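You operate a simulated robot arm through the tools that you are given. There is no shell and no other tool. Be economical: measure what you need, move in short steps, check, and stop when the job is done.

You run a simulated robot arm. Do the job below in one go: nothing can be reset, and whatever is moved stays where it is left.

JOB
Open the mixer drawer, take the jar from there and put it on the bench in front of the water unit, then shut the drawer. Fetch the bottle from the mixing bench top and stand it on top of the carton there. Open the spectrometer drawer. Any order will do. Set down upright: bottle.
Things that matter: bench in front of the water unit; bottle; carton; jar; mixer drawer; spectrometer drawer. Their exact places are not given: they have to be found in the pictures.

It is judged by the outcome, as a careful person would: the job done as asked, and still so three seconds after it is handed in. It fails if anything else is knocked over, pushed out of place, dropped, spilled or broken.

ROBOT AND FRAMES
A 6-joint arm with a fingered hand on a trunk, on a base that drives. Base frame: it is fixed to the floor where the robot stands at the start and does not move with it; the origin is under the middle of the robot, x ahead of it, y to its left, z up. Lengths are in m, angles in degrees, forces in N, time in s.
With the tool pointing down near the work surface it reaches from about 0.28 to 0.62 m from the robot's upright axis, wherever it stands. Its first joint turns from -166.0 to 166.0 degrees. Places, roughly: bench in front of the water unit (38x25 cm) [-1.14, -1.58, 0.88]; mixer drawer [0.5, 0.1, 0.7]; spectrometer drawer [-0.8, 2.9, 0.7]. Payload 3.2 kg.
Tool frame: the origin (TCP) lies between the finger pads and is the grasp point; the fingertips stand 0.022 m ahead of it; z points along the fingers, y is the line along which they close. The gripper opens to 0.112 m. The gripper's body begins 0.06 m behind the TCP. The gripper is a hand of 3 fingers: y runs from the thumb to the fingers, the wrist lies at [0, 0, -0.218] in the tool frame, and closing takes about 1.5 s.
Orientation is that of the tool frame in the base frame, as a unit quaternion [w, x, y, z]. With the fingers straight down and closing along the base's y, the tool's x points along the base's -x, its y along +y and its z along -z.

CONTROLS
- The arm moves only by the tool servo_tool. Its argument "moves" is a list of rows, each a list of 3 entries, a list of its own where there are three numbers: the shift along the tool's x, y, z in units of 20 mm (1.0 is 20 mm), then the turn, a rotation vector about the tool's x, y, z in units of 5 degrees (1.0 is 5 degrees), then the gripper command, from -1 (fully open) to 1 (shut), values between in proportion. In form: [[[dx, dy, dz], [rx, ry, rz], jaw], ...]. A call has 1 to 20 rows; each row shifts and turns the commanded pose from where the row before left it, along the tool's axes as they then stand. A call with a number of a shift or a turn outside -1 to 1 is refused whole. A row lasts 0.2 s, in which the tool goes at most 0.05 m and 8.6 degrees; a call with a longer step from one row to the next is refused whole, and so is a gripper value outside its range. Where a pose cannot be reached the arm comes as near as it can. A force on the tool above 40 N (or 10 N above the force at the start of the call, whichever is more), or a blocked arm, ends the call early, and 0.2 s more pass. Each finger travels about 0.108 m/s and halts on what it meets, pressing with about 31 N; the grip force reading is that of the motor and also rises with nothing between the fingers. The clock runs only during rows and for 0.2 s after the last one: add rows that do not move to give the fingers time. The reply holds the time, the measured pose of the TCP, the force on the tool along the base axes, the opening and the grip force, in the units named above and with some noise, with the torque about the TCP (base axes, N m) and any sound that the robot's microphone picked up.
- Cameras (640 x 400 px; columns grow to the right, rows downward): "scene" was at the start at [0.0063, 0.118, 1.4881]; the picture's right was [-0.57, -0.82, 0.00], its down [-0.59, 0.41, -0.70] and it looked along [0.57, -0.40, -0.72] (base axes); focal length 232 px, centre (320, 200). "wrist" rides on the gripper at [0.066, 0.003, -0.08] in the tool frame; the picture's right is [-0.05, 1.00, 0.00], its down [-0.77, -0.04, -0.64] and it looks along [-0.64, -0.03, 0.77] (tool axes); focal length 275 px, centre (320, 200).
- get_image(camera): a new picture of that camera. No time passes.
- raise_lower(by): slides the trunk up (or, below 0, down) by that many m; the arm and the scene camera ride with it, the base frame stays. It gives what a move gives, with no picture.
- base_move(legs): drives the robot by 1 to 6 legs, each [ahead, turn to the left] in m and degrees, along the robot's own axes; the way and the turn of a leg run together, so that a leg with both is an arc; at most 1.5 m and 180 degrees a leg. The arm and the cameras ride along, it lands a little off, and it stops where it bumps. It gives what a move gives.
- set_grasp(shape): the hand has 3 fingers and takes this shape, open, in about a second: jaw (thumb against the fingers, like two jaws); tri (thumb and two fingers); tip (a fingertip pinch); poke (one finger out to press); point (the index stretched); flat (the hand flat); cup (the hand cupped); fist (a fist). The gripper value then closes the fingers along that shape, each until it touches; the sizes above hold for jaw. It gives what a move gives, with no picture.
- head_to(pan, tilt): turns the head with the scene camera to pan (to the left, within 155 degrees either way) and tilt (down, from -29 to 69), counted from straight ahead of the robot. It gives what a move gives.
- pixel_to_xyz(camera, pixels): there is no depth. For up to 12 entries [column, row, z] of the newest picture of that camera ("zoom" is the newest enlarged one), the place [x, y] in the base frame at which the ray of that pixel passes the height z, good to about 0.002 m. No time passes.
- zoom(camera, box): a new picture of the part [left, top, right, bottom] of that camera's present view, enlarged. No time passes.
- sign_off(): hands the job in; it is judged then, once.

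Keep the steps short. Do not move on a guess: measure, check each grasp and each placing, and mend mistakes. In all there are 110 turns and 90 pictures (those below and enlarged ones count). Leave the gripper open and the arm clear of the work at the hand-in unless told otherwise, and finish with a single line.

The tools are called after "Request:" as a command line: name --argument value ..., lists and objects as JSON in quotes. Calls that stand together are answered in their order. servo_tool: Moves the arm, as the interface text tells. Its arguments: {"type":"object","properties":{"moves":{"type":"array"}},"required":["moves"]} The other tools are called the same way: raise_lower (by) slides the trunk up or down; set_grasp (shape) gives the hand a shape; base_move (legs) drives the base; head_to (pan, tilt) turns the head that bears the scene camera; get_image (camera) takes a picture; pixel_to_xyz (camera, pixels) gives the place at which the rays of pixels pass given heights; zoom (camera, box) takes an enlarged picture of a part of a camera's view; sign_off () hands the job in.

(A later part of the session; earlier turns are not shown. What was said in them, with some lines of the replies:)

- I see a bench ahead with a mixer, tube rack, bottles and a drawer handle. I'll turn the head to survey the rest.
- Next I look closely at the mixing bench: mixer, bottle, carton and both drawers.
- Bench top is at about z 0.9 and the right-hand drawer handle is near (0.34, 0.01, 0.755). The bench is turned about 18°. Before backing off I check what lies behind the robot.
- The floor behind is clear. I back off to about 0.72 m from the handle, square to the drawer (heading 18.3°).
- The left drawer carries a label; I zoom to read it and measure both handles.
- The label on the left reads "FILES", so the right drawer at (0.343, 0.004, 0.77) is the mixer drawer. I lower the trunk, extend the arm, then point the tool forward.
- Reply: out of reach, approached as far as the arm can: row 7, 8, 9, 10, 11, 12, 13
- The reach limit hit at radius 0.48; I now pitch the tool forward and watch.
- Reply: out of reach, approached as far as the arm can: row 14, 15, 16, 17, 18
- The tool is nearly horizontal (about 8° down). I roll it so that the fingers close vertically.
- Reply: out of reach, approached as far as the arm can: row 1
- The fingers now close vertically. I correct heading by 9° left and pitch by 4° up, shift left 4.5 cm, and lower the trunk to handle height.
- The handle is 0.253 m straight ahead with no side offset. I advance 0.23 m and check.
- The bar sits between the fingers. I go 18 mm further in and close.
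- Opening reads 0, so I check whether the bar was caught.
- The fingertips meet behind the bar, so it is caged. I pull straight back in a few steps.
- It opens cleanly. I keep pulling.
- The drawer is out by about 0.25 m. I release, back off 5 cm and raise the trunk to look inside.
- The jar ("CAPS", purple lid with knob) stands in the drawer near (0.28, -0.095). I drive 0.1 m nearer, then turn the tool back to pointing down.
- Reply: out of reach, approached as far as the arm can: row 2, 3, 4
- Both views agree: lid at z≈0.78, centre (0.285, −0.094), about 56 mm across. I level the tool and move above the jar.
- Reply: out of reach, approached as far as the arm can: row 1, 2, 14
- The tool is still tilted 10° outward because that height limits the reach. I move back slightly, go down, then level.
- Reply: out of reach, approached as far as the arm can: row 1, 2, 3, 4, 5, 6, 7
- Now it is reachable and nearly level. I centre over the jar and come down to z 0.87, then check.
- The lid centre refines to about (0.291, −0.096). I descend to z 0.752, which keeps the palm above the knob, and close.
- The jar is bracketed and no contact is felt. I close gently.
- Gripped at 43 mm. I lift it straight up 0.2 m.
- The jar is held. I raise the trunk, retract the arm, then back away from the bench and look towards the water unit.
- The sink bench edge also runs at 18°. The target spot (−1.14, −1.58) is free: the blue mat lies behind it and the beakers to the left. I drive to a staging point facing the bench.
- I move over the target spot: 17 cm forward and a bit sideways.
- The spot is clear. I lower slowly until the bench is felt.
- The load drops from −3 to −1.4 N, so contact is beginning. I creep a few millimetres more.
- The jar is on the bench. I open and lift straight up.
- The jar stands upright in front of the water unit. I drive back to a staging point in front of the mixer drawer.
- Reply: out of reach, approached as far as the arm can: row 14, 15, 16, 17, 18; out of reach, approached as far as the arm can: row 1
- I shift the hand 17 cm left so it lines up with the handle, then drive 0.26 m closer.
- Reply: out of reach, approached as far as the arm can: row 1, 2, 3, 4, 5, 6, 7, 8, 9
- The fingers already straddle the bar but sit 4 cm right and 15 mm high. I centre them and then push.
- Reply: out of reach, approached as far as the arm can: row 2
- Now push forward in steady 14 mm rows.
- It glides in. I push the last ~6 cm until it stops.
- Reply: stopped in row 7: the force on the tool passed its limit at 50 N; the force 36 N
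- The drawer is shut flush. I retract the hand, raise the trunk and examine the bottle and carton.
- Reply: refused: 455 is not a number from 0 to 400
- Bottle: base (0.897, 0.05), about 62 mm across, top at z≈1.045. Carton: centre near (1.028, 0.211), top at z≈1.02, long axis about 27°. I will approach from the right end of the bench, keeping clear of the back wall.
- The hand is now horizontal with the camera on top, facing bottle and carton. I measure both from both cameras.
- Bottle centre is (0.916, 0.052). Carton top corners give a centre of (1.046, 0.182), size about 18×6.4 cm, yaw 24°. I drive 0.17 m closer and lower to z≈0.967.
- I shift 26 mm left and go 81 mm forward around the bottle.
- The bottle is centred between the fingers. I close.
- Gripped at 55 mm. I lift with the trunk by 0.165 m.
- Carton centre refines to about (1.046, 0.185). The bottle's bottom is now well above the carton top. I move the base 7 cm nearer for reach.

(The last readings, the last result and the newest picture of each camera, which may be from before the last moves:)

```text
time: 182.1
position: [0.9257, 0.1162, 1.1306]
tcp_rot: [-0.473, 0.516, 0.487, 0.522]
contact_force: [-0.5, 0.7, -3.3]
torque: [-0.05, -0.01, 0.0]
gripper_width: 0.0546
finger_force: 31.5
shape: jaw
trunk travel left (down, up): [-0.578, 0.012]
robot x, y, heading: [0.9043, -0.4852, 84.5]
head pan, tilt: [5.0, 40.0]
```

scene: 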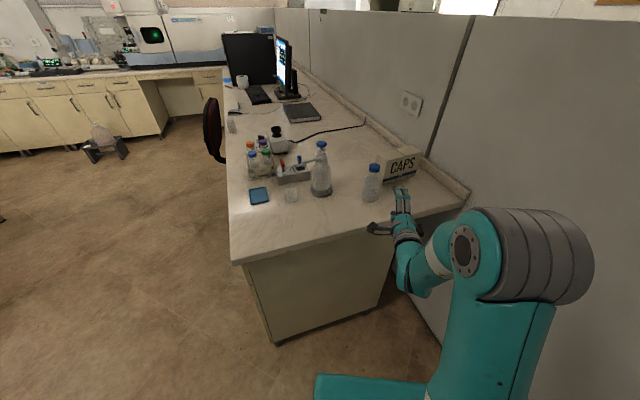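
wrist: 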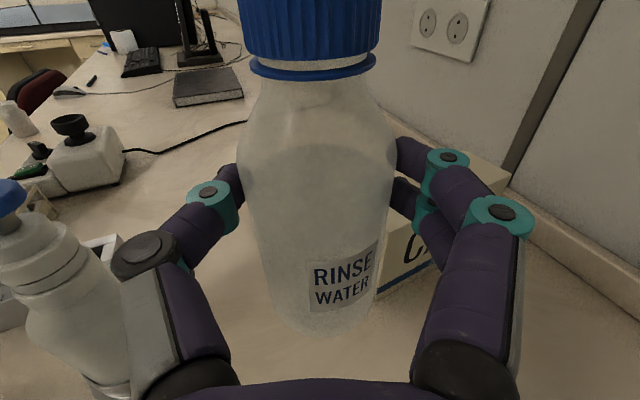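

Request:
servo_tool --moves '[[[0, 0.95, 0.65], [0, 0, 0], 0.7], [[0, 0.95, 0.65], [0, 0, 0], 0.7], [[0, 0.95, 0.65], [0, 0, 0], 0.7], [[0, 0.95, 0.65], [0, 0, 0], 0.7], [[0, 0.95, 0.65], [0, 0, 0], 0.7], [[0, 0.95, 0.65], [0, 0, 0], 0.7], [[0, 0, 0], [0, 0, 0], 0.7]]'

Request:
get_image --camera "wrist"

Request:
zoom --camera "scene" --box '[300, 100, 460, 200]'

```text
time: 183.7
position: [1.0455, 0.183, 1.1321]
tcp_rot: [-0.474, 0.516, 0.486, 0.523]
contact_force: [-0.2, 0.2, -3.1]
torque: [-0.04, -0.03, 0.01]
gripper_width: 0.0543
finger_force: 31.3
shape: jaw
trunk travel left (down, up): [-0.578, 0.012]
robot x, y, heading: [0.9042, -0.4848, 84.8]
head pan, tilt: [5.0, 40.0]
```

```text
31 pictures are left
```

wrist: 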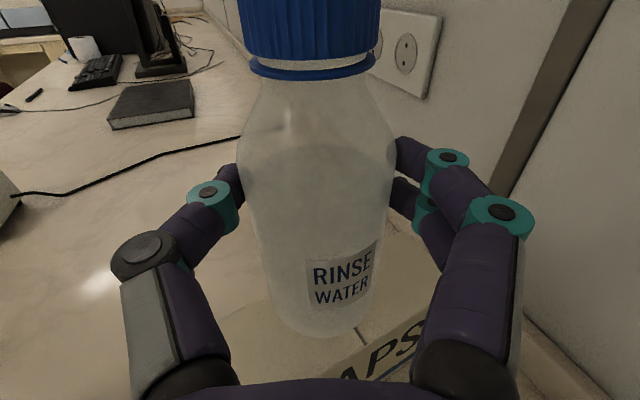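

```text
4.00 times, centred on (380, 150) of scene
```

zoom: 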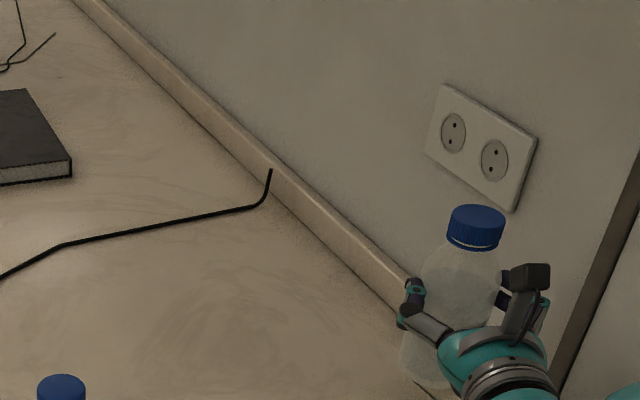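

Request:
zoom --camera "wrist" --box '[200, 240, 460, 400]'

Request:
pixel_to_xyz --camera "wrist" --pixels '[[372, 345, 1.02], [325, 372, 1.02], [428, 312, 1.02], [395, 237, 1.02], [238, 320, 1.02], [320, 335, 1.02]]'

```text
2.46 times, centred on (330, 320) of wrist
```

zoom: 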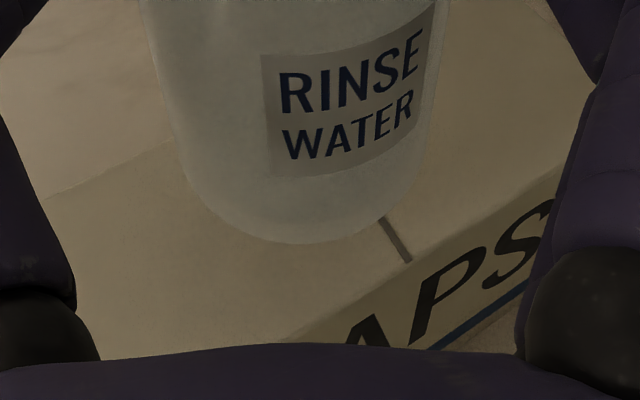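

```text
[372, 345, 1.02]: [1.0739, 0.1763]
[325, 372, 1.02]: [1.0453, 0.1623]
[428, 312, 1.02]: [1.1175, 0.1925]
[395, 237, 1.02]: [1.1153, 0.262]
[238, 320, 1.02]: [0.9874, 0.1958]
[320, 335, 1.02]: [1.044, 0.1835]
```

Request:
pixel_to_xyz --camera "zoom" --pixels '[[410, 262, 1.02], [285, 340, 1.02], [555, 170, 1.02], [45, 200, 1.02], [172, 140, 1.02], [300, 243, 1.07]]'

```text
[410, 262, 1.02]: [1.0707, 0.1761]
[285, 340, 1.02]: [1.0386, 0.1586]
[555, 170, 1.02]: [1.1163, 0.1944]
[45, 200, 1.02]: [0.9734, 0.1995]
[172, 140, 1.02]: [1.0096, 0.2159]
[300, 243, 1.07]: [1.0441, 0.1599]
```

Relative to the carton's top edges the bottle is about 10 mm too near the front edge. I shift it 10 mm back, lower 30 mm, then creep.

Request:
servo_tool --moves '[[[0, -0.24, 0.48], [0, 0, 0], 0.7], [[-0.5, 0, 0], [0, 0, 0], 0.7], [[-0.5, 0, 0], [0, 0, 0], 0.7], [[-0.5, 0, 0], [0, 0, 0], 0.7], [[0, 0, 0], [0, 0, 0], 0.7]]'

Request:
zoom --camera "wrist" --box '[200, 240, 460, 400]'

```text
time: 184.9
position: [1.0411, 0.1924, 1.1024]
tcp_rot: [-0.474, 0.516, 0.486, 0.522]
contact_force: [-0.3, 0.0, -2.4]
torque: [-0.04, 0.02, -0.01]
gripper_width: 0.0543
finger_force: 30.9
shape: jaw
trunk travel left (down, up): [-0.578, 0.012]
robot x, y, heading: [0.9027, -0.4868, 84.4]
head pan, tilt: [5.0, 40.0]
```

```text
2.46 times, centred on (330, 320) of wrist
```

zoom: 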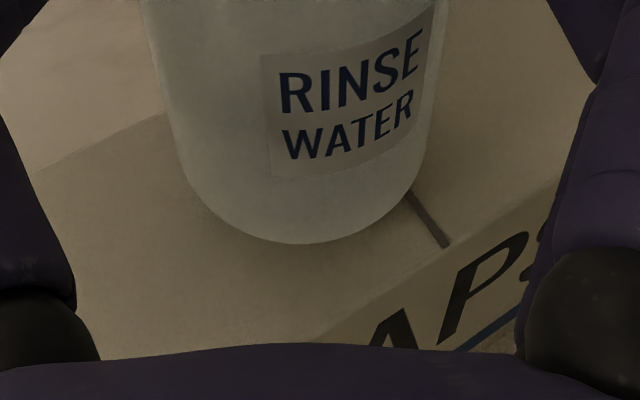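

Request:
pixel_to_xyz --camera "zoom" --pixels '[[447, 246, 1.02], [310, 342, 1.02], [160, 113, 1.02], [40, 170, 1.02], [305, 243, 1.035], [185, 185, 1.035], [415, 185, 1.035]]'

```text
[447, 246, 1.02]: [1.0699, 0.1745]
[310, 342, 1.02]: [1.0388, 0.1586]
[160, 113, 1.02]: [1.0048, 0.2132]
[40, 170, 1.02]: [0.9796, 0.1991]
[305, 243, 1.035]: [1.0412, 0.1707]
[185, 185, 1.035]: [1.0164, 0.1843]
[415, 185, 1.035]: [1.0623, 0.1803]
```

The bottle is now centred on the carton's width. I creep down until contact.

Request:
servo_tool --moves '[[[-0.25, 0, 0], [0, 0, 0], 0.7], [[-0.2, 0, 0], [0, 0, 0], 0.7], [[-0.1, 0, 0], [0, 0, 0], 0.7], [[0, 0, 0], [0, 0, 0], 0.7]]'

```text
time: 185.9
position: [1.0416, 0.1917, 1.0928]
tcp_rot: [-0.475, 0.515, 0.487, 0.522]
contact_force: [-0.1, 0.1, -1.1]
torque: [0.01, -0.03, -0.02]
gripper_width: 0.0547
finger_force: 31.2
shape: jaw
trunk travel left (down, up): [-0.578, 0.012]
robot x, y, heading: [0.9015, -0.4852, 84.6]
head pan, tilt: [5.0, 40.0]
```

Request:
servo_tool --moves '[[[-0.1, 0, 0], [0, 0, 0], 0.7], [[0, 0, 0], [0, 0, 0], 0.7]]'

Request:
get_image --camera "wrist"

```text
time: 186.5
position: [1.0417, 0.1929, 1.0911]
tcp_rot: [-0.475, 0.514, 0.486, 0.522]
contact_force: [-0.8, 1.6, 4.5]
torque: [0.07, 0.03, -0.03]
gripper_width: 0.0542
finger_force: 30.9
shape: jaw
trunk travel left (down, up): [-0.578, 0.012]
robot x, y, heading: [0.9033, -0.4867, 84.7]
head pan, tilt: [5.0, 40.0]
```

```text
27 pictures are left
```

wrist: 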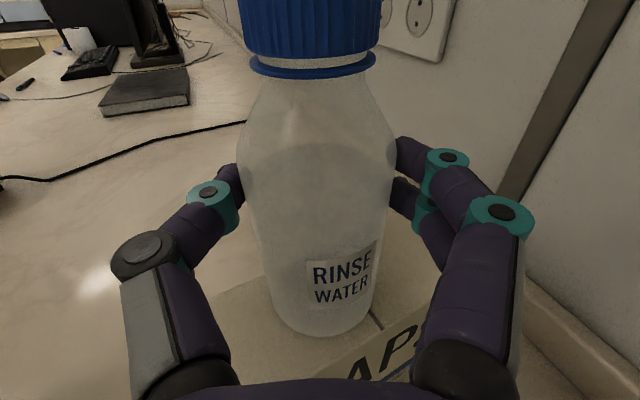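

Supported at +4.5 N. I open gently and back straight out.

Request:
servo_tool --moves '[[[0, 0, 0], [0, 0, 0], 0.1], [[0, 0, 0], [0, 0, 0], -0.1], [[0, 0, 0], [0, 0, 0], -0.4], [[0, 0, 0], [0, 0, 0], -0.7], [[0, 0, 0], [0, 0, 0], -1], [[0, 0, 0], [0, 0, 0], -1], [[0, 0, 0], [0, 0, 0], -1]]'

Request:
get_image --camera "wrist"

```text
time: 188.1
position: [1.0421, 0.1922, 1.0902]
tcp_rot: [-0.474, 0.516, 0.486, 0.522]
contact_force: [-0.4, -0.5, 0.0]
torque: [-0.02, 0.02, -0.02]
gripper_width: 0.1117
finger_force: 0.0
shape: jaw
trunk travel left (down, up): [-0.578, 0.012]
robot x, y, heading: [0.906, -0.4865, 84.7]
head pan, tilt: [5.0, 40.0]
```

```text
26 pictures are left
```

wrist: 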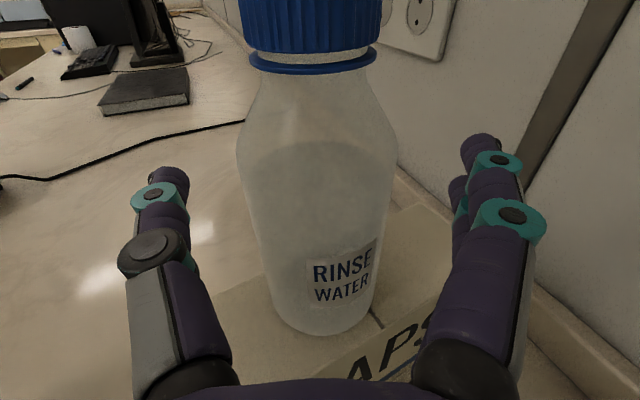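

It stands on its own. I retreat straight back.

Request:
servo_tool --moves '[[[0, 0, -0.5], [0, 0, 0], -1], [[0, 0, -1], [0, 0, 0], -1], [[0, 0, -1], [0, 0, 0], -1], [[0, 0, -1], [0, 0, 0], -1], [[0, 0, -1], [0, 0, 0], -1], [[0, 0, -1], [0, 0, 0], -1], [[0, 0, -1], [0, 0, 0], -1], [[0, 0, -1], [0, 0, 0], -1], [[0, 0, -1], [0, 0, 0], -1], [[0, 0, -1], [0, 0, 0], -1]]'

Request:
base_move --legs '[[-0.25, 0]]'

Request:
get_image --camera "scene"

```text
time: 190.3
position: [1.0266, 0.0031, 1.0919]
tcp_rot: [-0.474, 0.516, 0.485, 0.522]
contact_force: [0.9, -0.2, 0.4]
torque: [-0.03, 0.02, 0.02]
gripper_width: 0.1118
finger_force: 0.2
shape: jaw
trunk travel left (down, up): [-0.578, 0.012]
robot x, y, heading: [0.9047, -0.4835, 85.0]
head pan, tilt: [5.0, 40.0]
```

```text
time: 192.2
position: [1.0038, -0.2484, 1.0898]
tcp_rot: [-0.474, 0.515, 0.486, 0.522]
contact_force: [0.1, -0.6, -0.7]
torque: [0.02, -0.03, 0.02]
gripper_width: 0.112
finger_force: 0.1
shape: jaw
trunk travel left (down, up): [-0.578, 0.012]
robot x, y, heading: [0.8765, -0.74, 85.0]
head pan, tilt: [5.0, 40.0]
```

```text
25 pictures are left
```

scene: 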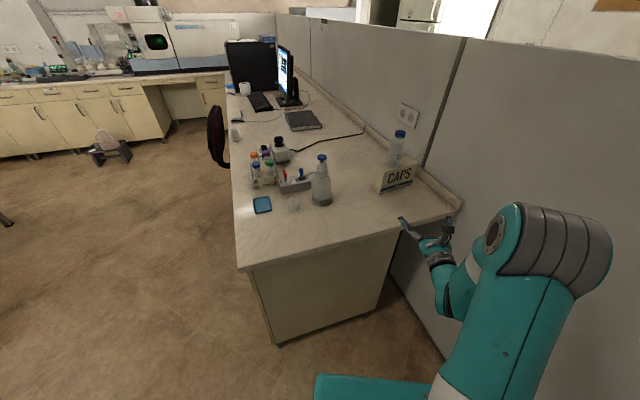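

The bottle stands on the carton. Next the spectrometer drawer: I drive out from the bench end first.

Request:
base_move --legs '[[0, 86], [0.9, 0], [0.5, -15], [0, -40]]'

Request:
head_to --pan -5 --tilt 30

Request:
get_image --camera "scene"

```text
time: 205.0
position: [-0.6316, 0.0432, 1.0904]
tcp_rot: [-0.596, 0.367, 0.606, 0.377]
contact_force: [0.2, -0.5, -0.7]
torque: [0.0, 0.0, -0.01]
gripper_width: 0.1119
finger_force: 0.0
shape: jaw
trunk travel left (down, up): [-0.578, 0.012]
robot x, y, heading: [-0.4886, -0.437, 115.7]
head pan, tilt: [5.0, 40.0]
```

```text
time: 205.7
position: [-0.6325, 0.0423, 1.0903]
tcp_rot: [-0.596, 0.368, 0.606, 0.377]
contact_force: [1.0, 0.5, 0.5]
torque: [0.0, -0.01, -0.02]
gripper_width: 0.1119
finger_force: 0.1
shape: jaw
trunk travel left (down, up): [-0.578, 0.012]
robot x, y, heading: [-0.4903, -0.4366, 115.6]
head pan, tilt: [-5.0, 30.0]
```

```text
24 pictures are left
```

scene: 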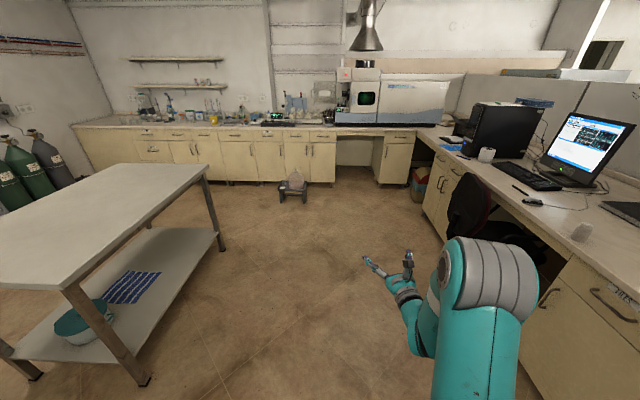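

Request:
zoom --camera "scene" --box '[260, 60, 460, 200]'

Request:
pixel_to_xyz --camera "scene" --pixels '[[400, 137, 0.77], [320, 138, 0.77], [264, 137, 0.77], [394, 185, 0.0], [340, 183, 0.0], [305, 200, 0.0], [280, 190, 0.0], [478, 170, 0.9], [450, 225, 0.5], [206, 165, 0.85], [222, 250, 0.0]]'

```text
2.86 times, centred on (360, 130) of scene
```

zoom: 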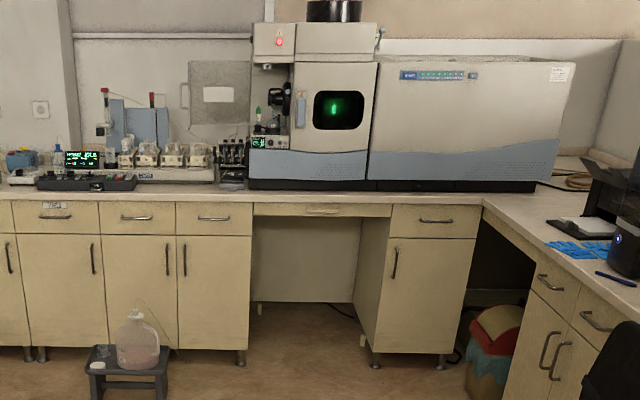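

```text
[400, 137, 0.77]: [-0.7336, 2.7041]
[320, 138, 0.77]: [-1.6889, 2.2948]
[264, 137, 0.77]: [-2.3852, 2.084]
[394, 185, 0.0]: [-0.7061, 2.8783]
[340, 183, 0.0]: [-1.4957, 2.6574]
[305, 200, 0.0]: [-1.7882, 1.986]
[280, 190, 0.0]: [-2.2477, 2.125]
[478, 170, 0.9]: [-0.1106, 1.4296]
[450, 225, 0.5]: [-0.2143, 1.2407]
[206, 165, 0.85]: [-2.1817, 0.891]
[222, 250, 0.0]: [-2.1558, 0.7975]
```

Request:
pixel_to_xyz --camera "scene" --pixels '[[417, 135, 0.9], [437, 152, 0.9], [465, 171, 0.9], [560, 240, 0.9], [639, 300, 0.9], [437, 205, 0.0], [415, 198, 0.0], [440, 232, 0.0], [374, 188, 0.0], [404, 185, 0.0]]'

Request:
base_move --legs '[[1.2, 0]]'

Request:
head_to --pan -35 --tilt 35

Request:
get_image --camera "scene"

```text
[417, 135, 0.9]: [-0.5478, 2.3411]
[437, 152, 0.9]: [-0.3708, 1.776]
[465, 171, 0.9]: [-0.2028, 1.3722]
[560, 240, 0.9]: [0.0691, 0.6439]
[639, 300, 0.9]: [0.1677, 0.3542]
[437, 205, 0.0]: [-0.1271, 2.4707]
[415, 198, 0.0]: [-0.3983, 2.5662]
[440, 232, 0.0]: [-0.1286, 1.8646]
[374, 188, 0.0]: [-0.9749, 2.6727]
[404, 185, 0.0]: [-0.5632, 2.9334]
```

```text
time: 211.8
position: [-1.1661, 1.129, 1.0901]
tcp_rot: [-0.598, 0.365, 0.608, 0.374]
contact_force: [0.0, 0.3, 0.1]
torque: [0.0, 0.02, 0.01]
gripper_width: 0.1121
finger_force: 0.0
shape: jaw
trunk travel left (down, up): [-0.578, 0.012]
robot x, y, heading: [-1.0164, 0.6485, 116.5]
head pan, tilt: [-5.0, 30.0]
```

```text
time: 212.8
position: [-1.1659, 1.1289, 1.0914]
tcp_rot: [-0.598, 0.364, 0.608, 0.374]
contact_force: [0.4, 0.6, 0.6]
torque: [-0.04, -0.01, 0.03]
gripper_width: 0.1121
finger_force: 0.0
shape: jaw
trunk travel left (down, up): [-0.578, 0.012]
robot x, y, heading: [-1.0179, 0.6459, 116.3]
head pan, tilt: [-35.0, 35.0]
```

```text
22 pictures are left
```

scene: 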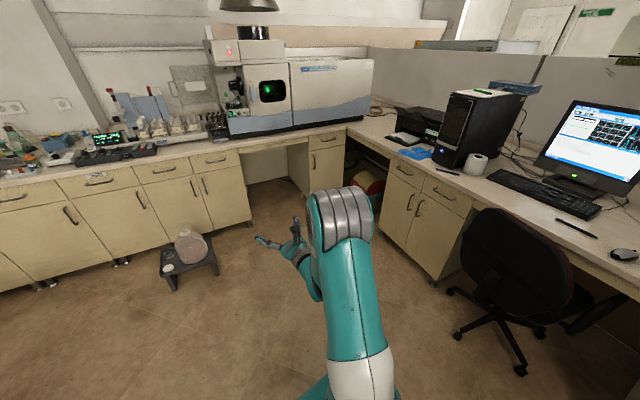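

Request:
zoom --camera "scene" --box '[240, 100, 440, 225]'

Request:
pixel_to_xyz --camera "zoom" --pixels '[[252, 128, 0.77], [303, 120, 0.77], [252, 128, 0.75], [303, 120, 0.75], [335, 90, 0.9], [480, 205, 0.9], [625, 315, 0.9], [222, 118, 0.9]]'

```text
3.20 times, centred on (340, 162) of scene
```

zoom: 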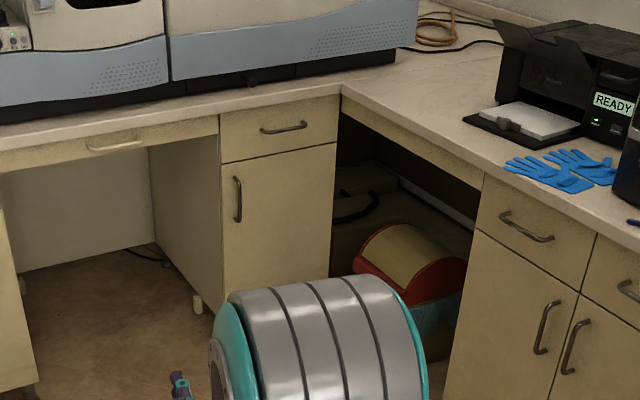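

```text
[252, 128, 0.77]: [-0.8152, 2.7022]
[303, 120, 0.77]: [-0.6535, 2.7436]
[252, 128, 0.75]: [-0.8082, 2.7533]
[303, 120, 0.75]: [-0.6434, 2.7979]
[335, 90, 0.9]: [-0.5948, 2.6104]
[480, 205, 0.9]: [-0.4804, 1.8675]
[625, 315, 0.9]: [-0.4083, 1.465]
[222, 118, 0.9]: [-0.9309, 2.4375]
```

Request:
pixel_to_xyz --camera "zoom" --pixels '[[340, 92, 0.88], [483, 172, 0.88], [600, 228, 0.88], [220, 125, 0.88], [20, 165, 0.88], [262, 131, 0.77], [307, 124, 0.77], [284, 129, 0.77], [284, 129, 0.78], [284, 129, 0.76], [530, 225, 0.77]]'

```text
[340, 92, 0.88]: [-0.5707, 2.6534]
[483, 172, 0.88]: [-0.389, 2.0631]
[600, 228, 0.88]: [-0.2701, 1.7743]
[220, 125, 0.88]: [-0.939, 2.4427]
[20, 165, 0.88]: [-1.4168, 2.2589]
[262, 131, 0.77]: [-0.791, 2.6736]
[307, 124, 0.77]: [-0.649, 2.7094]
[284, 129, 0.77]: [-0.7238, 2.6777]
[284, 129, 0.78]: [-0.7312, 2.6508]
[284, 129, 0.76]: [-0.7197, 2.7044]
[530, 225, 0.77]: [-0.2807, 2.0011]
```

The spectrometer drawer is the one in the corner cabinet: handle near (−0.723, 2.685, 0.77), with the desk edge 13 cm to its right. I drive to a staging point to its left, clear of chair and desk, and turn the tool so that the fingers close vertically.

Request:
base_move --legs '[[0, -45.4], [0.963, 0], [0, 37.4]]'

Request:
servo_tool --moves '[[[0, 0, 0], [0, 0, -1], -0.3], [[0, 0, 0], [0, 0, -1], -0.3], [[0, 0, 0], [0, 0, -1], -0.3], [[0, 0, 0], [0, 0, -1], -0.3], [[0, 0, 0], [0, 0, -1], -0.3], [[0, 0, 0], [0, 0, -1], -0.3], [[0, 0, 0], [0, 0, -1], -0.3], [[0, 0, 0], [0, 0, -1], -0.3], [[0, 0, 0], [0, 0, -1], -0.3], [[0, 0, 0], [0, 0, -1], -0.3], [[0, 0, 0], [0, 0, -1], -0.3], [[0, 0, 0], [0, 0, -1], -0.3], [[0, 0, 0], [0, 0, -1], -0.3], [[0, 0, 0], [0, 0, -1], -0.3], [[0, 0, 0], [0, 0, -1], -0.3], [[0, 0, 0], [0, 0, -1], -0.3], [[0, 0, 0], [0, 0, -1], -0.3], [[0, 0, 0], [0, 0, -1], -0.3]]'

Request:
raise_lower --by -0.2

Request:
head_to --pan -15 --tilt 35

Request:
get_image --camera "scene"

```text
time: 221.6
position: [-0.7907, 2.0561, 1.0896]
tcp_rot: [-0.572, 0.404, 0.583, 0.413]
contact_force: [-0.4, 0.2, -0.2]
torque: [0.01, 0.01, -0.01]
gripper_width: 0.1119
finger_force: 0.0
shape: jaw
trunk travel left (down, up): [-0.578, 0.012]
robot x, y, heading: [-0.7075, 1.5562, 108.8]
head pan, tilt: [-35.0, 35.0]
```

```text
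time: 225.4
position: [-0.7921, 2.0571, 1.0907]
tcp_rot: [-0.112, -0.127, 0.697, 0.696]
contact_force: [0.9, -0.4, 0.6]
torque: [0.02, -0.03, -0.01]
gripper_width: 0.0732
finger_force: 0.0
shape: jaw
trunk travel left (down, up): [-0.578, 0.012]
robot x, y, heading: [-0.7063, 1.5586, 108.7]
head pan, tilt: [-35.0, 35.0]
```

```text
time: 227.6
position: [-0.7923, 2.0569, 0.8896]
tcp_rot: [-0.113, -0.126, 0.698, 0.696]
contact_force: [0.4, -0.5, -0.1]
torque: [0.01, -0.03, -0.02]
gripper_width: 0.0732
finger_force: 0.1
shape: jaw
trunk travel left (down, up): [-0.378, 0.212]
robot x, y, heading: [-0.7074, 1.5617, 108.4]
head pan, tilt: [-35.0, 35.0]
```

```text
time: 228.4
position: [-0.7922, 2.057, 0.89]
tcp_rot: [-0.112, -0.126, 0.697, 0.697]
contact_force: [0.6, 0.9, -0.7]
torque: [-0.03, 0.03, 0.01]
gripper_width: 0.0732
finger_force: 0.1
shape: jaw
trunk travel left (down, up): [-0.378, 0.212]
robot x, y, heading: [-0.7073, 1.5592, 108.6]
head pan, tilt: [-15.0, 35.0]
```

```text
20 pictures are left
```

scene: 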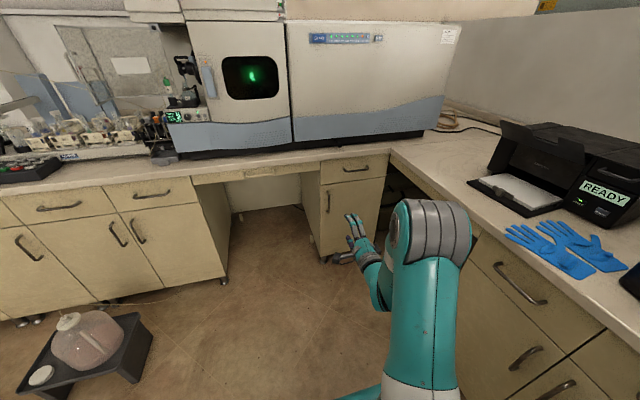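

Request:
zoom --camera "scene" --box '[300, 135, 420, 210]'

Request:
pixel_to_xyz --camera "scene" --pixels '[[344, 171, 0.77], [369, 168, 0.77], [356, 170, 0.77], [356, 170, 0.78], [356, 170, 0.76], [390, 153, 0.89], [470, 232, 0.89], [150, 330, 0.25], [100, 320, 0.5]]'

```text
5.33 times, centred on (360, 172) of scene
```

zoom: 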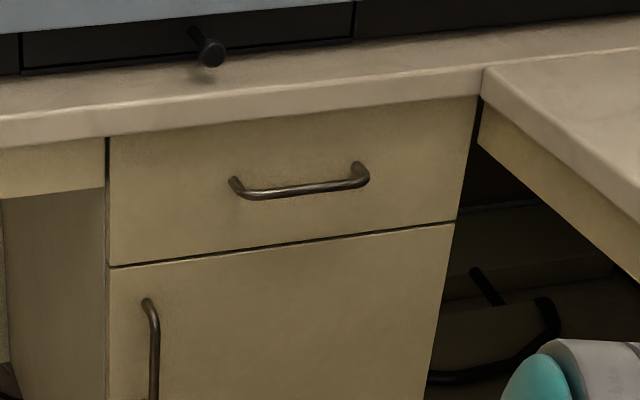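

```text
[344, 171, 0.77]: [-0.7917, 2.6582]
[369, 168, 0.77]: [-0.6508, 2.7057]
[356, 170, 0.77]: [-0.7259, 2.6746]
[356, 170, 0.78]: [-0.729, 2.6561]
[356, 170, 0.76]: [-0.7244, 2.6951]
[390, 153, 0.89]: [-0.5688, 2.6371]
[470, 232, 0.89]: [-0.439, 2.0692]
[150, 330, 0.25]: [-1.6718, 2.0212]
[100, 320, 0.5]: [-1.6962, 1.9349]
```

Handle mid at (−0.724, 2.676). I shift the hand 26 cm right so that it is in line with the handle, lower it to handle height, and look.

Request:
servo_tool --moves '[[[-1, 0, 0], [0, 0, 0], -0.3], [[-1, 0, 0], [0, 0, 0], -0.3], [[-1, 0, 0], [0, 0, 0], -0.3], [[-1, 0, 0], [0, 0, 0], -0.3], [[-1, 0, 0], [0, 0, 0], -0.3], [[-1, 0, 0], [0, 0, 0], -0.3], [[-1, 0, 0], [0, 0, 0], -0.3], [[-1, 0, 0], [0, 0, 0], -0.3], [[-1, 0, 0], [0, 0, 0], -0.3], [[-1, 0, 0], [0, 0, 0], -0.3], [[-1, 0, 0], [0, 0, 0], -0.3], [[-1, 0, 0], [0, 0, 0], -0.3], [[-1, 0, 0], [0, 0, 0], -0.3]]'

Request:
get_image --camera "scene"

```text
time: 231.2
position: [-0.5471, 2.1436, 0.8956]
tcp_rot: [-0.113, -0.126, 0.699, 0.695]
contact_force: [-0.2, 0.6, 0.2]
torque: [-0.04, -0.01, -0.06]
gripper_width: 0.073
finger_force: 0.1
shape: jaw
trunk travel left (down, up): [-0.378, 0.212]
robot x, y, heading: [-0.7108, 1.5563, 108.3]
head pan, tilt: [-15.0, 35.0]
```

```text
18 pictures are left
```

scene: 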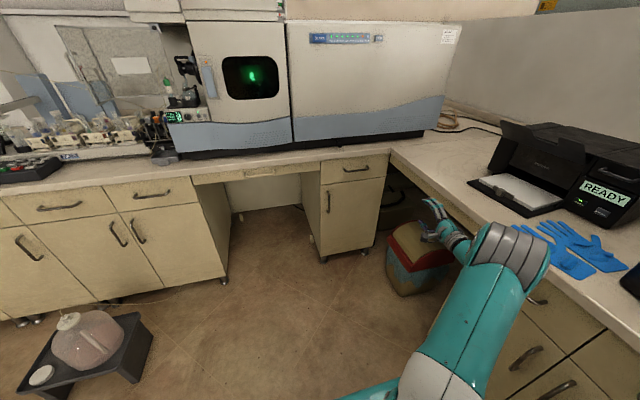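

I check how near the elbow is to the desk.

Request:
pixel_to_xyz --camera "scene" --pixels '[[548, 255, 0.8], [548, 255, 0.9], [548, 255, 1.0], [548, 255, 1.1], [510, 255, 0.9], [560, 262, 0.89]]'

Request:
get_image --camera "wrist"

```text
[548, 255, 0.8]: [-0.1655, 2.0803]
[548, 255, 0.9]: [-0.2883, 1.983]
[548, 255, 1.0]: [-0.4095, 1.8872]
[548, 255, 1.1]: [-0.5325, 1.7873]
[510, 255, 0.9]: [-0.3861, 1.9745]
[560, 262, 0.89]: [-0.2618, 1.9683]
```

```text
17 pictures are left
```

wrist: 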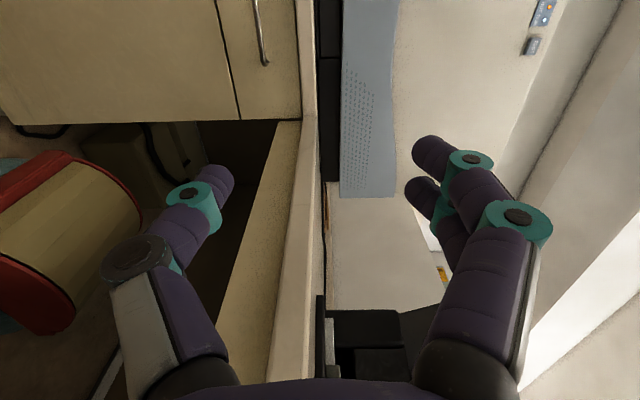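

The elbow is within a few centimetres of the desk edge. Extending the arm brings the elbow inward, so I extend 0.18 m while yawing 10°, then check before lowering.

Request:
servo_tool --moves '[[[0, 0, 0.9], [0, -0.25, 0], -0.3], [[0, 0, 0.9], [0, -0.25, 0], -0.3], [[0, 0, 0.9], [0, -0.25, 0], -0.3], [[0, 0, 0.9], [0, -0.25, 0], -0.3], [[-0.1, 0, 0.9], [0, -0.25, 0], -0.3], [[-0.1, 0, 0.9], [0, -0.25, 0], -0.3], [[0, 0, 0.9], [0, -0.25, 0], -0.3], [[0, 0, 0.9], [0, -0.25, 0], -0.3], [[0, 0, 0.9], [0, 0, 0], -0.3], [[0, 0, 0.9], [0, 0, 0], -0.3]]'

Request:
get_image --camera "scene"

```text
time: 233.4
position: [-0.5866, 2.3195, 0.895]
tcp_rot: [-0.051, -0.064, 0.705, 0.705]
contact_force: [0.4, 0.2, 0.7]
torque: [-0.02, -0.01, 0.04]
gripper_width: 0.0731
finger_force: 0.1
shape: jaw
trunk travel left (down, up): [-0.378, 0.212]
robot x, y, heading: [-0.7075, 1.5599, 108.5]
head pan, tilt: [-15.0, 35.0]
```

```text
16 pictures are left
```

scene: 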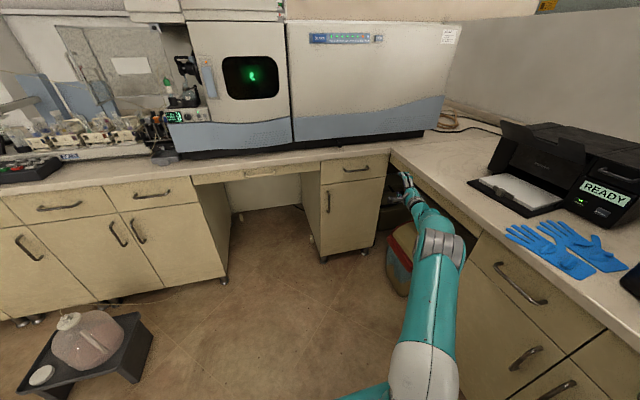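

Now the elbow is clear. I lower to z 0.77 and drive forward 0.32 m, leaving about 6 cm to the handle.

Request:
raise_lower --by -0.125

Request:
base_move --legs '[[0.31, 0]]'

Request:
get_image --camera "wrist"

Request:
get_image --camera "scene"

```text
time: 234.9
position: [-0.5871, 2.318, 0.7703]
tcp_rot: [-0.05, -0.065, 0.705, 0.705]
contact_force: [0.1, -0.1, -0.2]
torque: [0.04, 0.03, 0.0]
gripper_width: 0.073
finger_force: 0.1
shape: jaw
trunk travel left (down, up): [-0.253, 0.337]
robot x, y, heading: [-0.7084, 1.5582, 108.6]
head pan, tilt: [-15.0, 35.0]
```

```text
time: 237.0
position: [-0.6893, 2.6156, 0.7681]
tcp_rot: [-0.051, -0.065, 0.705, 0.705]
contact_force: [-0.1, 0.2, 0.0]
torque: [0.02, 0.02, 0.0]
gripper_width: 0.0734
finger_force: 0.0
shape: jaw
trunk travel left (down, up): [-0.253, 0.337]
robot x, y, heading: [-0.809, 1.8548, 108.5]
head pan, tilt: [-15.0, 35.0]
```

```text
15 pictures are left
```

wrist: 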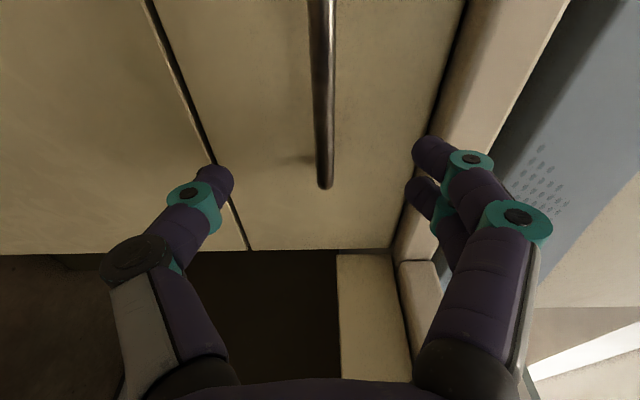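

```text
14 pictures are left
```

scene: 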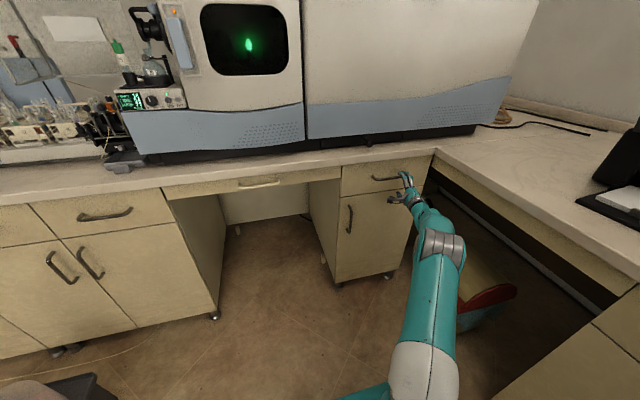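

Request:
pixel_to_xyz --camera "scene" --pixels '[[372, 178, 0.77], [405, 176, 0.77], [388, 178, 0.77]]'

Request:
servo_tool --moves '[[[0.6, 0, 0], [0, 0, 0], -0.3], [[0.6, 0, 0], [0, 0, 0], -0.3], [[0, 0, 0.6], [0, 0, 0], -0.3], [[0, 0, 0.6], [0, 0, 0], -0.3], [[0, 0, 0.6], [0, 0, 0], -0.3], [[0, 0, 0.3], [0, 0, 0], -0.3], [[0, 0, 0], [0, 0, 0], -0.3]]'

Request:
get_image --camera "wrist"

```text
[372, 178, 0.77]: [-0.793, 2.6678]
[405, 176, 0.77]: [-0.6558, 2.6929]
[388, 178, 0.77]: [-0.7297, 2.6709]
```

```text
time: 238.6
position: [-0.7193, 2.653, 0.769]
tcp_rot: [-0.052, -0.066, 0.705, 0.705]
contact_force: [-0.6, 0.1, -1.0]
torque: [0.03, -0.02, 0.0]
gripper_width: 0.0732
finger_force: 0.0
shape: jaw
trunk travel left (down, up): [-0.253, 0.337]
robot x, y, heading: [-0.8068, 1.8587, 108.9]
head pan, tilt: [-15.0, 35.0]
```

```text
13 pictures are left
```

wrist: 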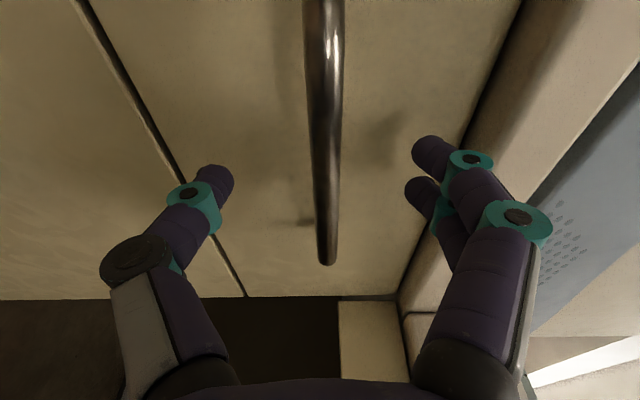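

Same view as at the first drawer just before grasping. I go 16 mm further in and close.

Request:
servo_tool --moves '[[[0, 0, 0.4], [0, 0, 0], -0.3], [[0, 0, 0.4], [0, 0, 0], -0.3], [[0, 0, 0], [0, 0, 0], 0.3], [[0, 0, 0], [0, 0, 0], 0.7], [[0, 0, 0], [0, 0, 0], 1], [[0, 0, 0], [0, 0, 0], 1], [[0, 0, 0], [0, 0, 0], 1], [[0, 0, 0], [0, 0, 0], 1]]'

Request:
get_image --camera "wrist"

```text
time: 240.4
position: [-0.7197, 2.6689, 0.7684]
tcp_rot: [-0.051, -0.064, 0.705, 0.705]
contact_force: [-0.8, 3.8, -0.3]
torque: [0.05, 0.01, 0.02]
gripper_width: 0.0
finger_force: 30.9
shape: jaw
trunk travel left (down, up): [-0.253, 0.337]
robot x, y, heading: [-0.8101, 1.8539, 109.1]
head pan, tilt: [-15.0, 35.0]
```

```text
12 pictures are left
```

wrist: 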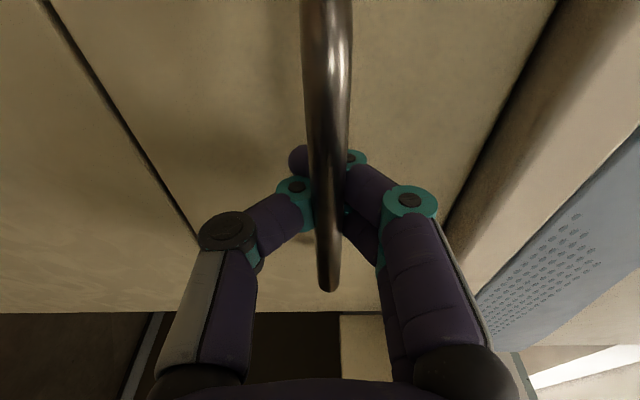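

Caged. I pull along the drawer's normal with the arm first (12 cm).

Request:
servo_tool --moves '[[[-0.08, 0, -0.5], [0, 0, 0], 1], [[-0.08, 0, -0.5], [0, 0, 0], 1], [[-0.08, 0, -0.5], [0, 0, 0], 1], [[-0.08, 0, -0.5], [0, 0, 0], 1], [[-0.08, 0, -0.5], [0, 0, 0], 1], [[-0.08, 0, -0.5], [0, 0, 0], 1], [[-0.08, 0, -0.5], [0, 0, 0], 1], [[-0.08, 0, -0.5], [0, 0, 0], 1], [[-0.08, 0, -0.5], [0, 0, 0], 1], [[-0.08, 0, -0.5], [0, 0, 0], 1], [[-0.08, 0, -0.5], [0, 0, 0], 1], [[-0.08, 0, -0.5], [0, 0, 0], 1]]'

Request:
get_image --camera "scene"

```text
time: 243.0
position: [-0.6831, 2.5544, 0.7675]
tcp_rot: [-0.052, -0.065, 0.704, 0.705]
contact_force: [-1.2, -1.9, -3.6]
torque: [-0.01, 0.0, -0.04]
gripper_width: 0.0
finger_force: 31.7
shape: jaw
trunk travel left (down, up): [-0.253, 0.337]
robot x, y, heading: [-0.8082, 1.855, 108.7]
head pan, tilt: [-15.0, 35.0]
```

```text
11 pictures are left
```

scene: 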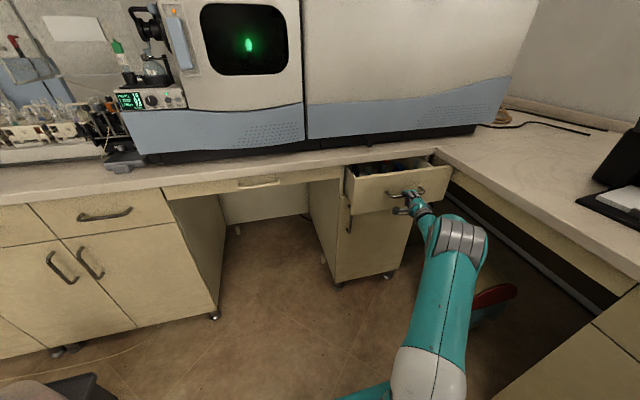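

The drawer follows. I pull the rest by driving the base straight back 13 cm, with the arm held still so the elbow keeps clear of the desk.

Request:
base_move --legs '[[-0.13, 0]]'

Request:
get_image --camera "scene"

```text
time: 244.3
position: [-0.6409, 2.4307, 0.7698]
tcp_rot: [-0.051, -0.065, 0.704, 0.705]
contact_force: [1.3, -0.1, 0.0]
torque: [-0.02, 0.0, 0.0]
gripper_width: 0.0002
finger_force: 31.2
shape: jaw
trunk travel left (down, up): [-0.253, 0.337]
robot x, y, heading: [-0.7651, 1.7305, 108.7]
head pan, tilt: [-15.0, 35.0]
```

```text
10 pictures are left
```

scene: 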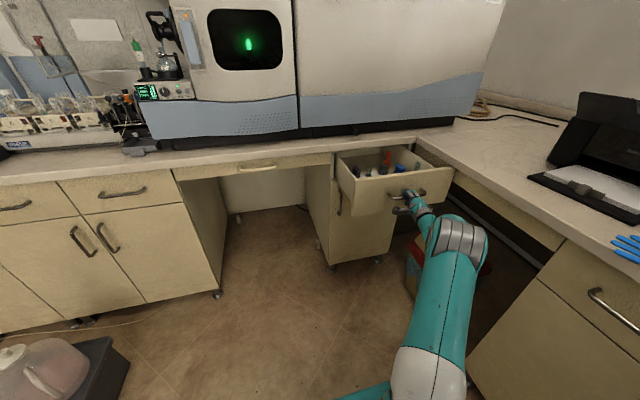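

The drawer is open by about 25 cm. I open the fingers, withdraw along the tool and back away.

Request:
servo_tool --moves '[[[0, 0, 0], [0, 0, 0], 0.5], [[0, 0, 0], [0, 0, 0], 0], [[0, 0, 0], [0, 0, 0], -0.3], [[0, 0, 0], [0, 0, 0], -0.3], [[0, 0, 0], [0, 0, 0], -0.3], [[0, 0, 0], [0, 0, 0], -0.3], [[0, 0, -0.6], [0, 0, 0], -0.3], [[0, 0, -0.7], [0, 0, 0], -0.3], [[0, 0, -0.7], [0, 0, 0], -0.3]]'

Request:
base_move --legs '[[-0.15, 0]]'

Request:
servo_tool --moves '[[[0, 0, 0], [0, 0, 0], -1], [[0, 0, 0], [0, 0, 0], -1], [[0, 0, 0], [0, 0, 0], -1]]'

Request:
get_image --camera "scene"

```text
time: 246.3
position: [-0.6348, 2.3911, 0.7701]
tcp_rot: [-0.051, -0.066, 0.705, 0.705]
contact_force: [1.0, 0.6, -0.5]
torque: [-0.05, -0.01, 0.01]
gripper_width: 0.0724
finger_force: 0.1
shape: jaw
trunk travel left (down, up): [-0.253, 0.337]
robot x, y, heading: [-0.7654, 1.734, 108.7]
head pan, tilt: [-15.0, 35.0]
```

```text
time: 247.7
position: [-0.5869, 2.2489, 0.77]
tcp_rot: [-0.052, -0.065, 0.704, 0.705]
contact_force: [0.2, -0.1, 0.7]
torque: [-0.01, 0.01, 0.01]
gripper_width: 0.0726
finger_force: 0.0
shape: jaw
trunk travel left (down, up): [-0.253, 0.337]
robot x, y, heading: [-0.715, 1.5896, 108.4]
head pan, tilt: [-15.0, 35.0]
```

```text
time: 248.5
position: [-0.5869, 2.2481, 0.7699]
tcp_rot: [-0.052, -0.066, 0.704, 0.706]
contact_force: [-0.2, -0.3, 0.1]
torque: [0.0, 0.01, 0.0]
gripper_width: 0.112
finger_force: 0.2
shape: jaw
trunk travel left (down, up): [-0.253, 0.337]
robot x, y, heading: [-0.718, 1.5893, 108.3]
head pan, tilt: [-15.0, 35.0]
```

```text
9 pictures are left
```

scene: 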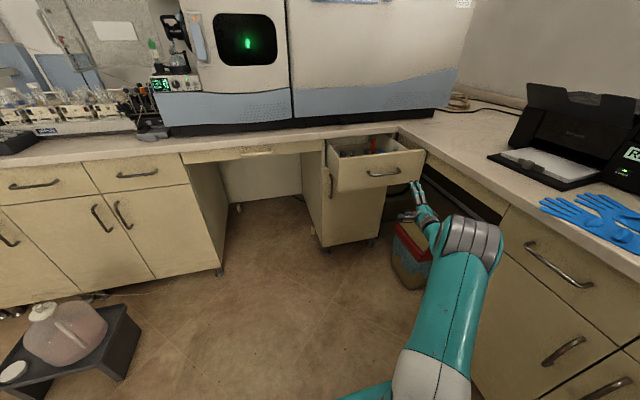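

The spectrometer drawer stays open and the hand is clear. A last look back at the bottle, mixer drawer and jar.

Request:
head_to --pan -155 --tilt 20

Request:
zoom --camera "scene" --box '[0, 0, 640, 400]'

Request:
head_to --pan 155 --tilt 15

Request:
get_image --camera "scene"

```text
time: 250.7
position: [-0.5871, 2.2486, 0.7706]
tcp_rot: [-0.053, -0.066, 0.704, 0.705]
contact_force: [0.2, 0.2, -0.1]
torque: [-0.02, -0.02, 0.02]
gripper_width: 0.1118
finger_force: 0.1
shape: jaw
trunk travel left (down, up): [-0.253, 0.337]
robot x, y, heading: [-0.7158, 1.5916, 108.6]
head pan, tilt: [-154.7, 20.0]
```

```text
1.00 times, centred on (320, 200) of scene (not enlarged: the box is as wide or as high as the picture)
```

zoom: 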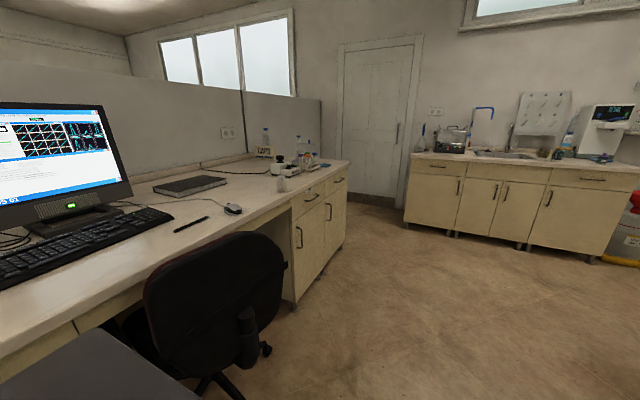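

```text
time: 254.9
position: [-0.5866, 2.2491, 0.7709]
tcp_rot: [-0.052, -0.064, 0.704, 0.705]
contact_force: [-1.5, -0.1, 1.0]
torque: [-0.03, -0.01, -0.01]
gripper_width: 0.112
finger_force: 0.1
shape: jaw
trunk travel left (down, up): [-0.253, 0.337]
robot x, y, heading: [-0.7178, 1.5915, 108.5]
head pan, tilt: [154.7, 15.0]
```

```text
7 pictures are left
```

scene: 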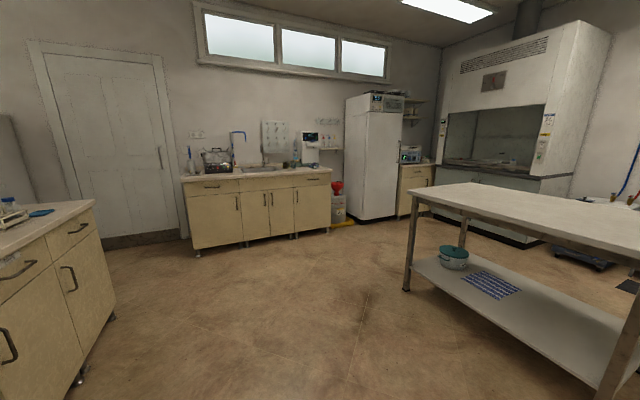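

Both views look right: the bottle (266, 138 in the first) stands on the carton, the mixer drawer is shut and the chair is undisturbed. I hand the job in.

Request:
sign_off

```text
The job is handed in.
```

The jar is on the bench in front of the water unit with the mixer drawer shut, the bottle stands upright on the carton, the spectrometer drawer is open about 25 cm, and the gripper is open and clear of the work.
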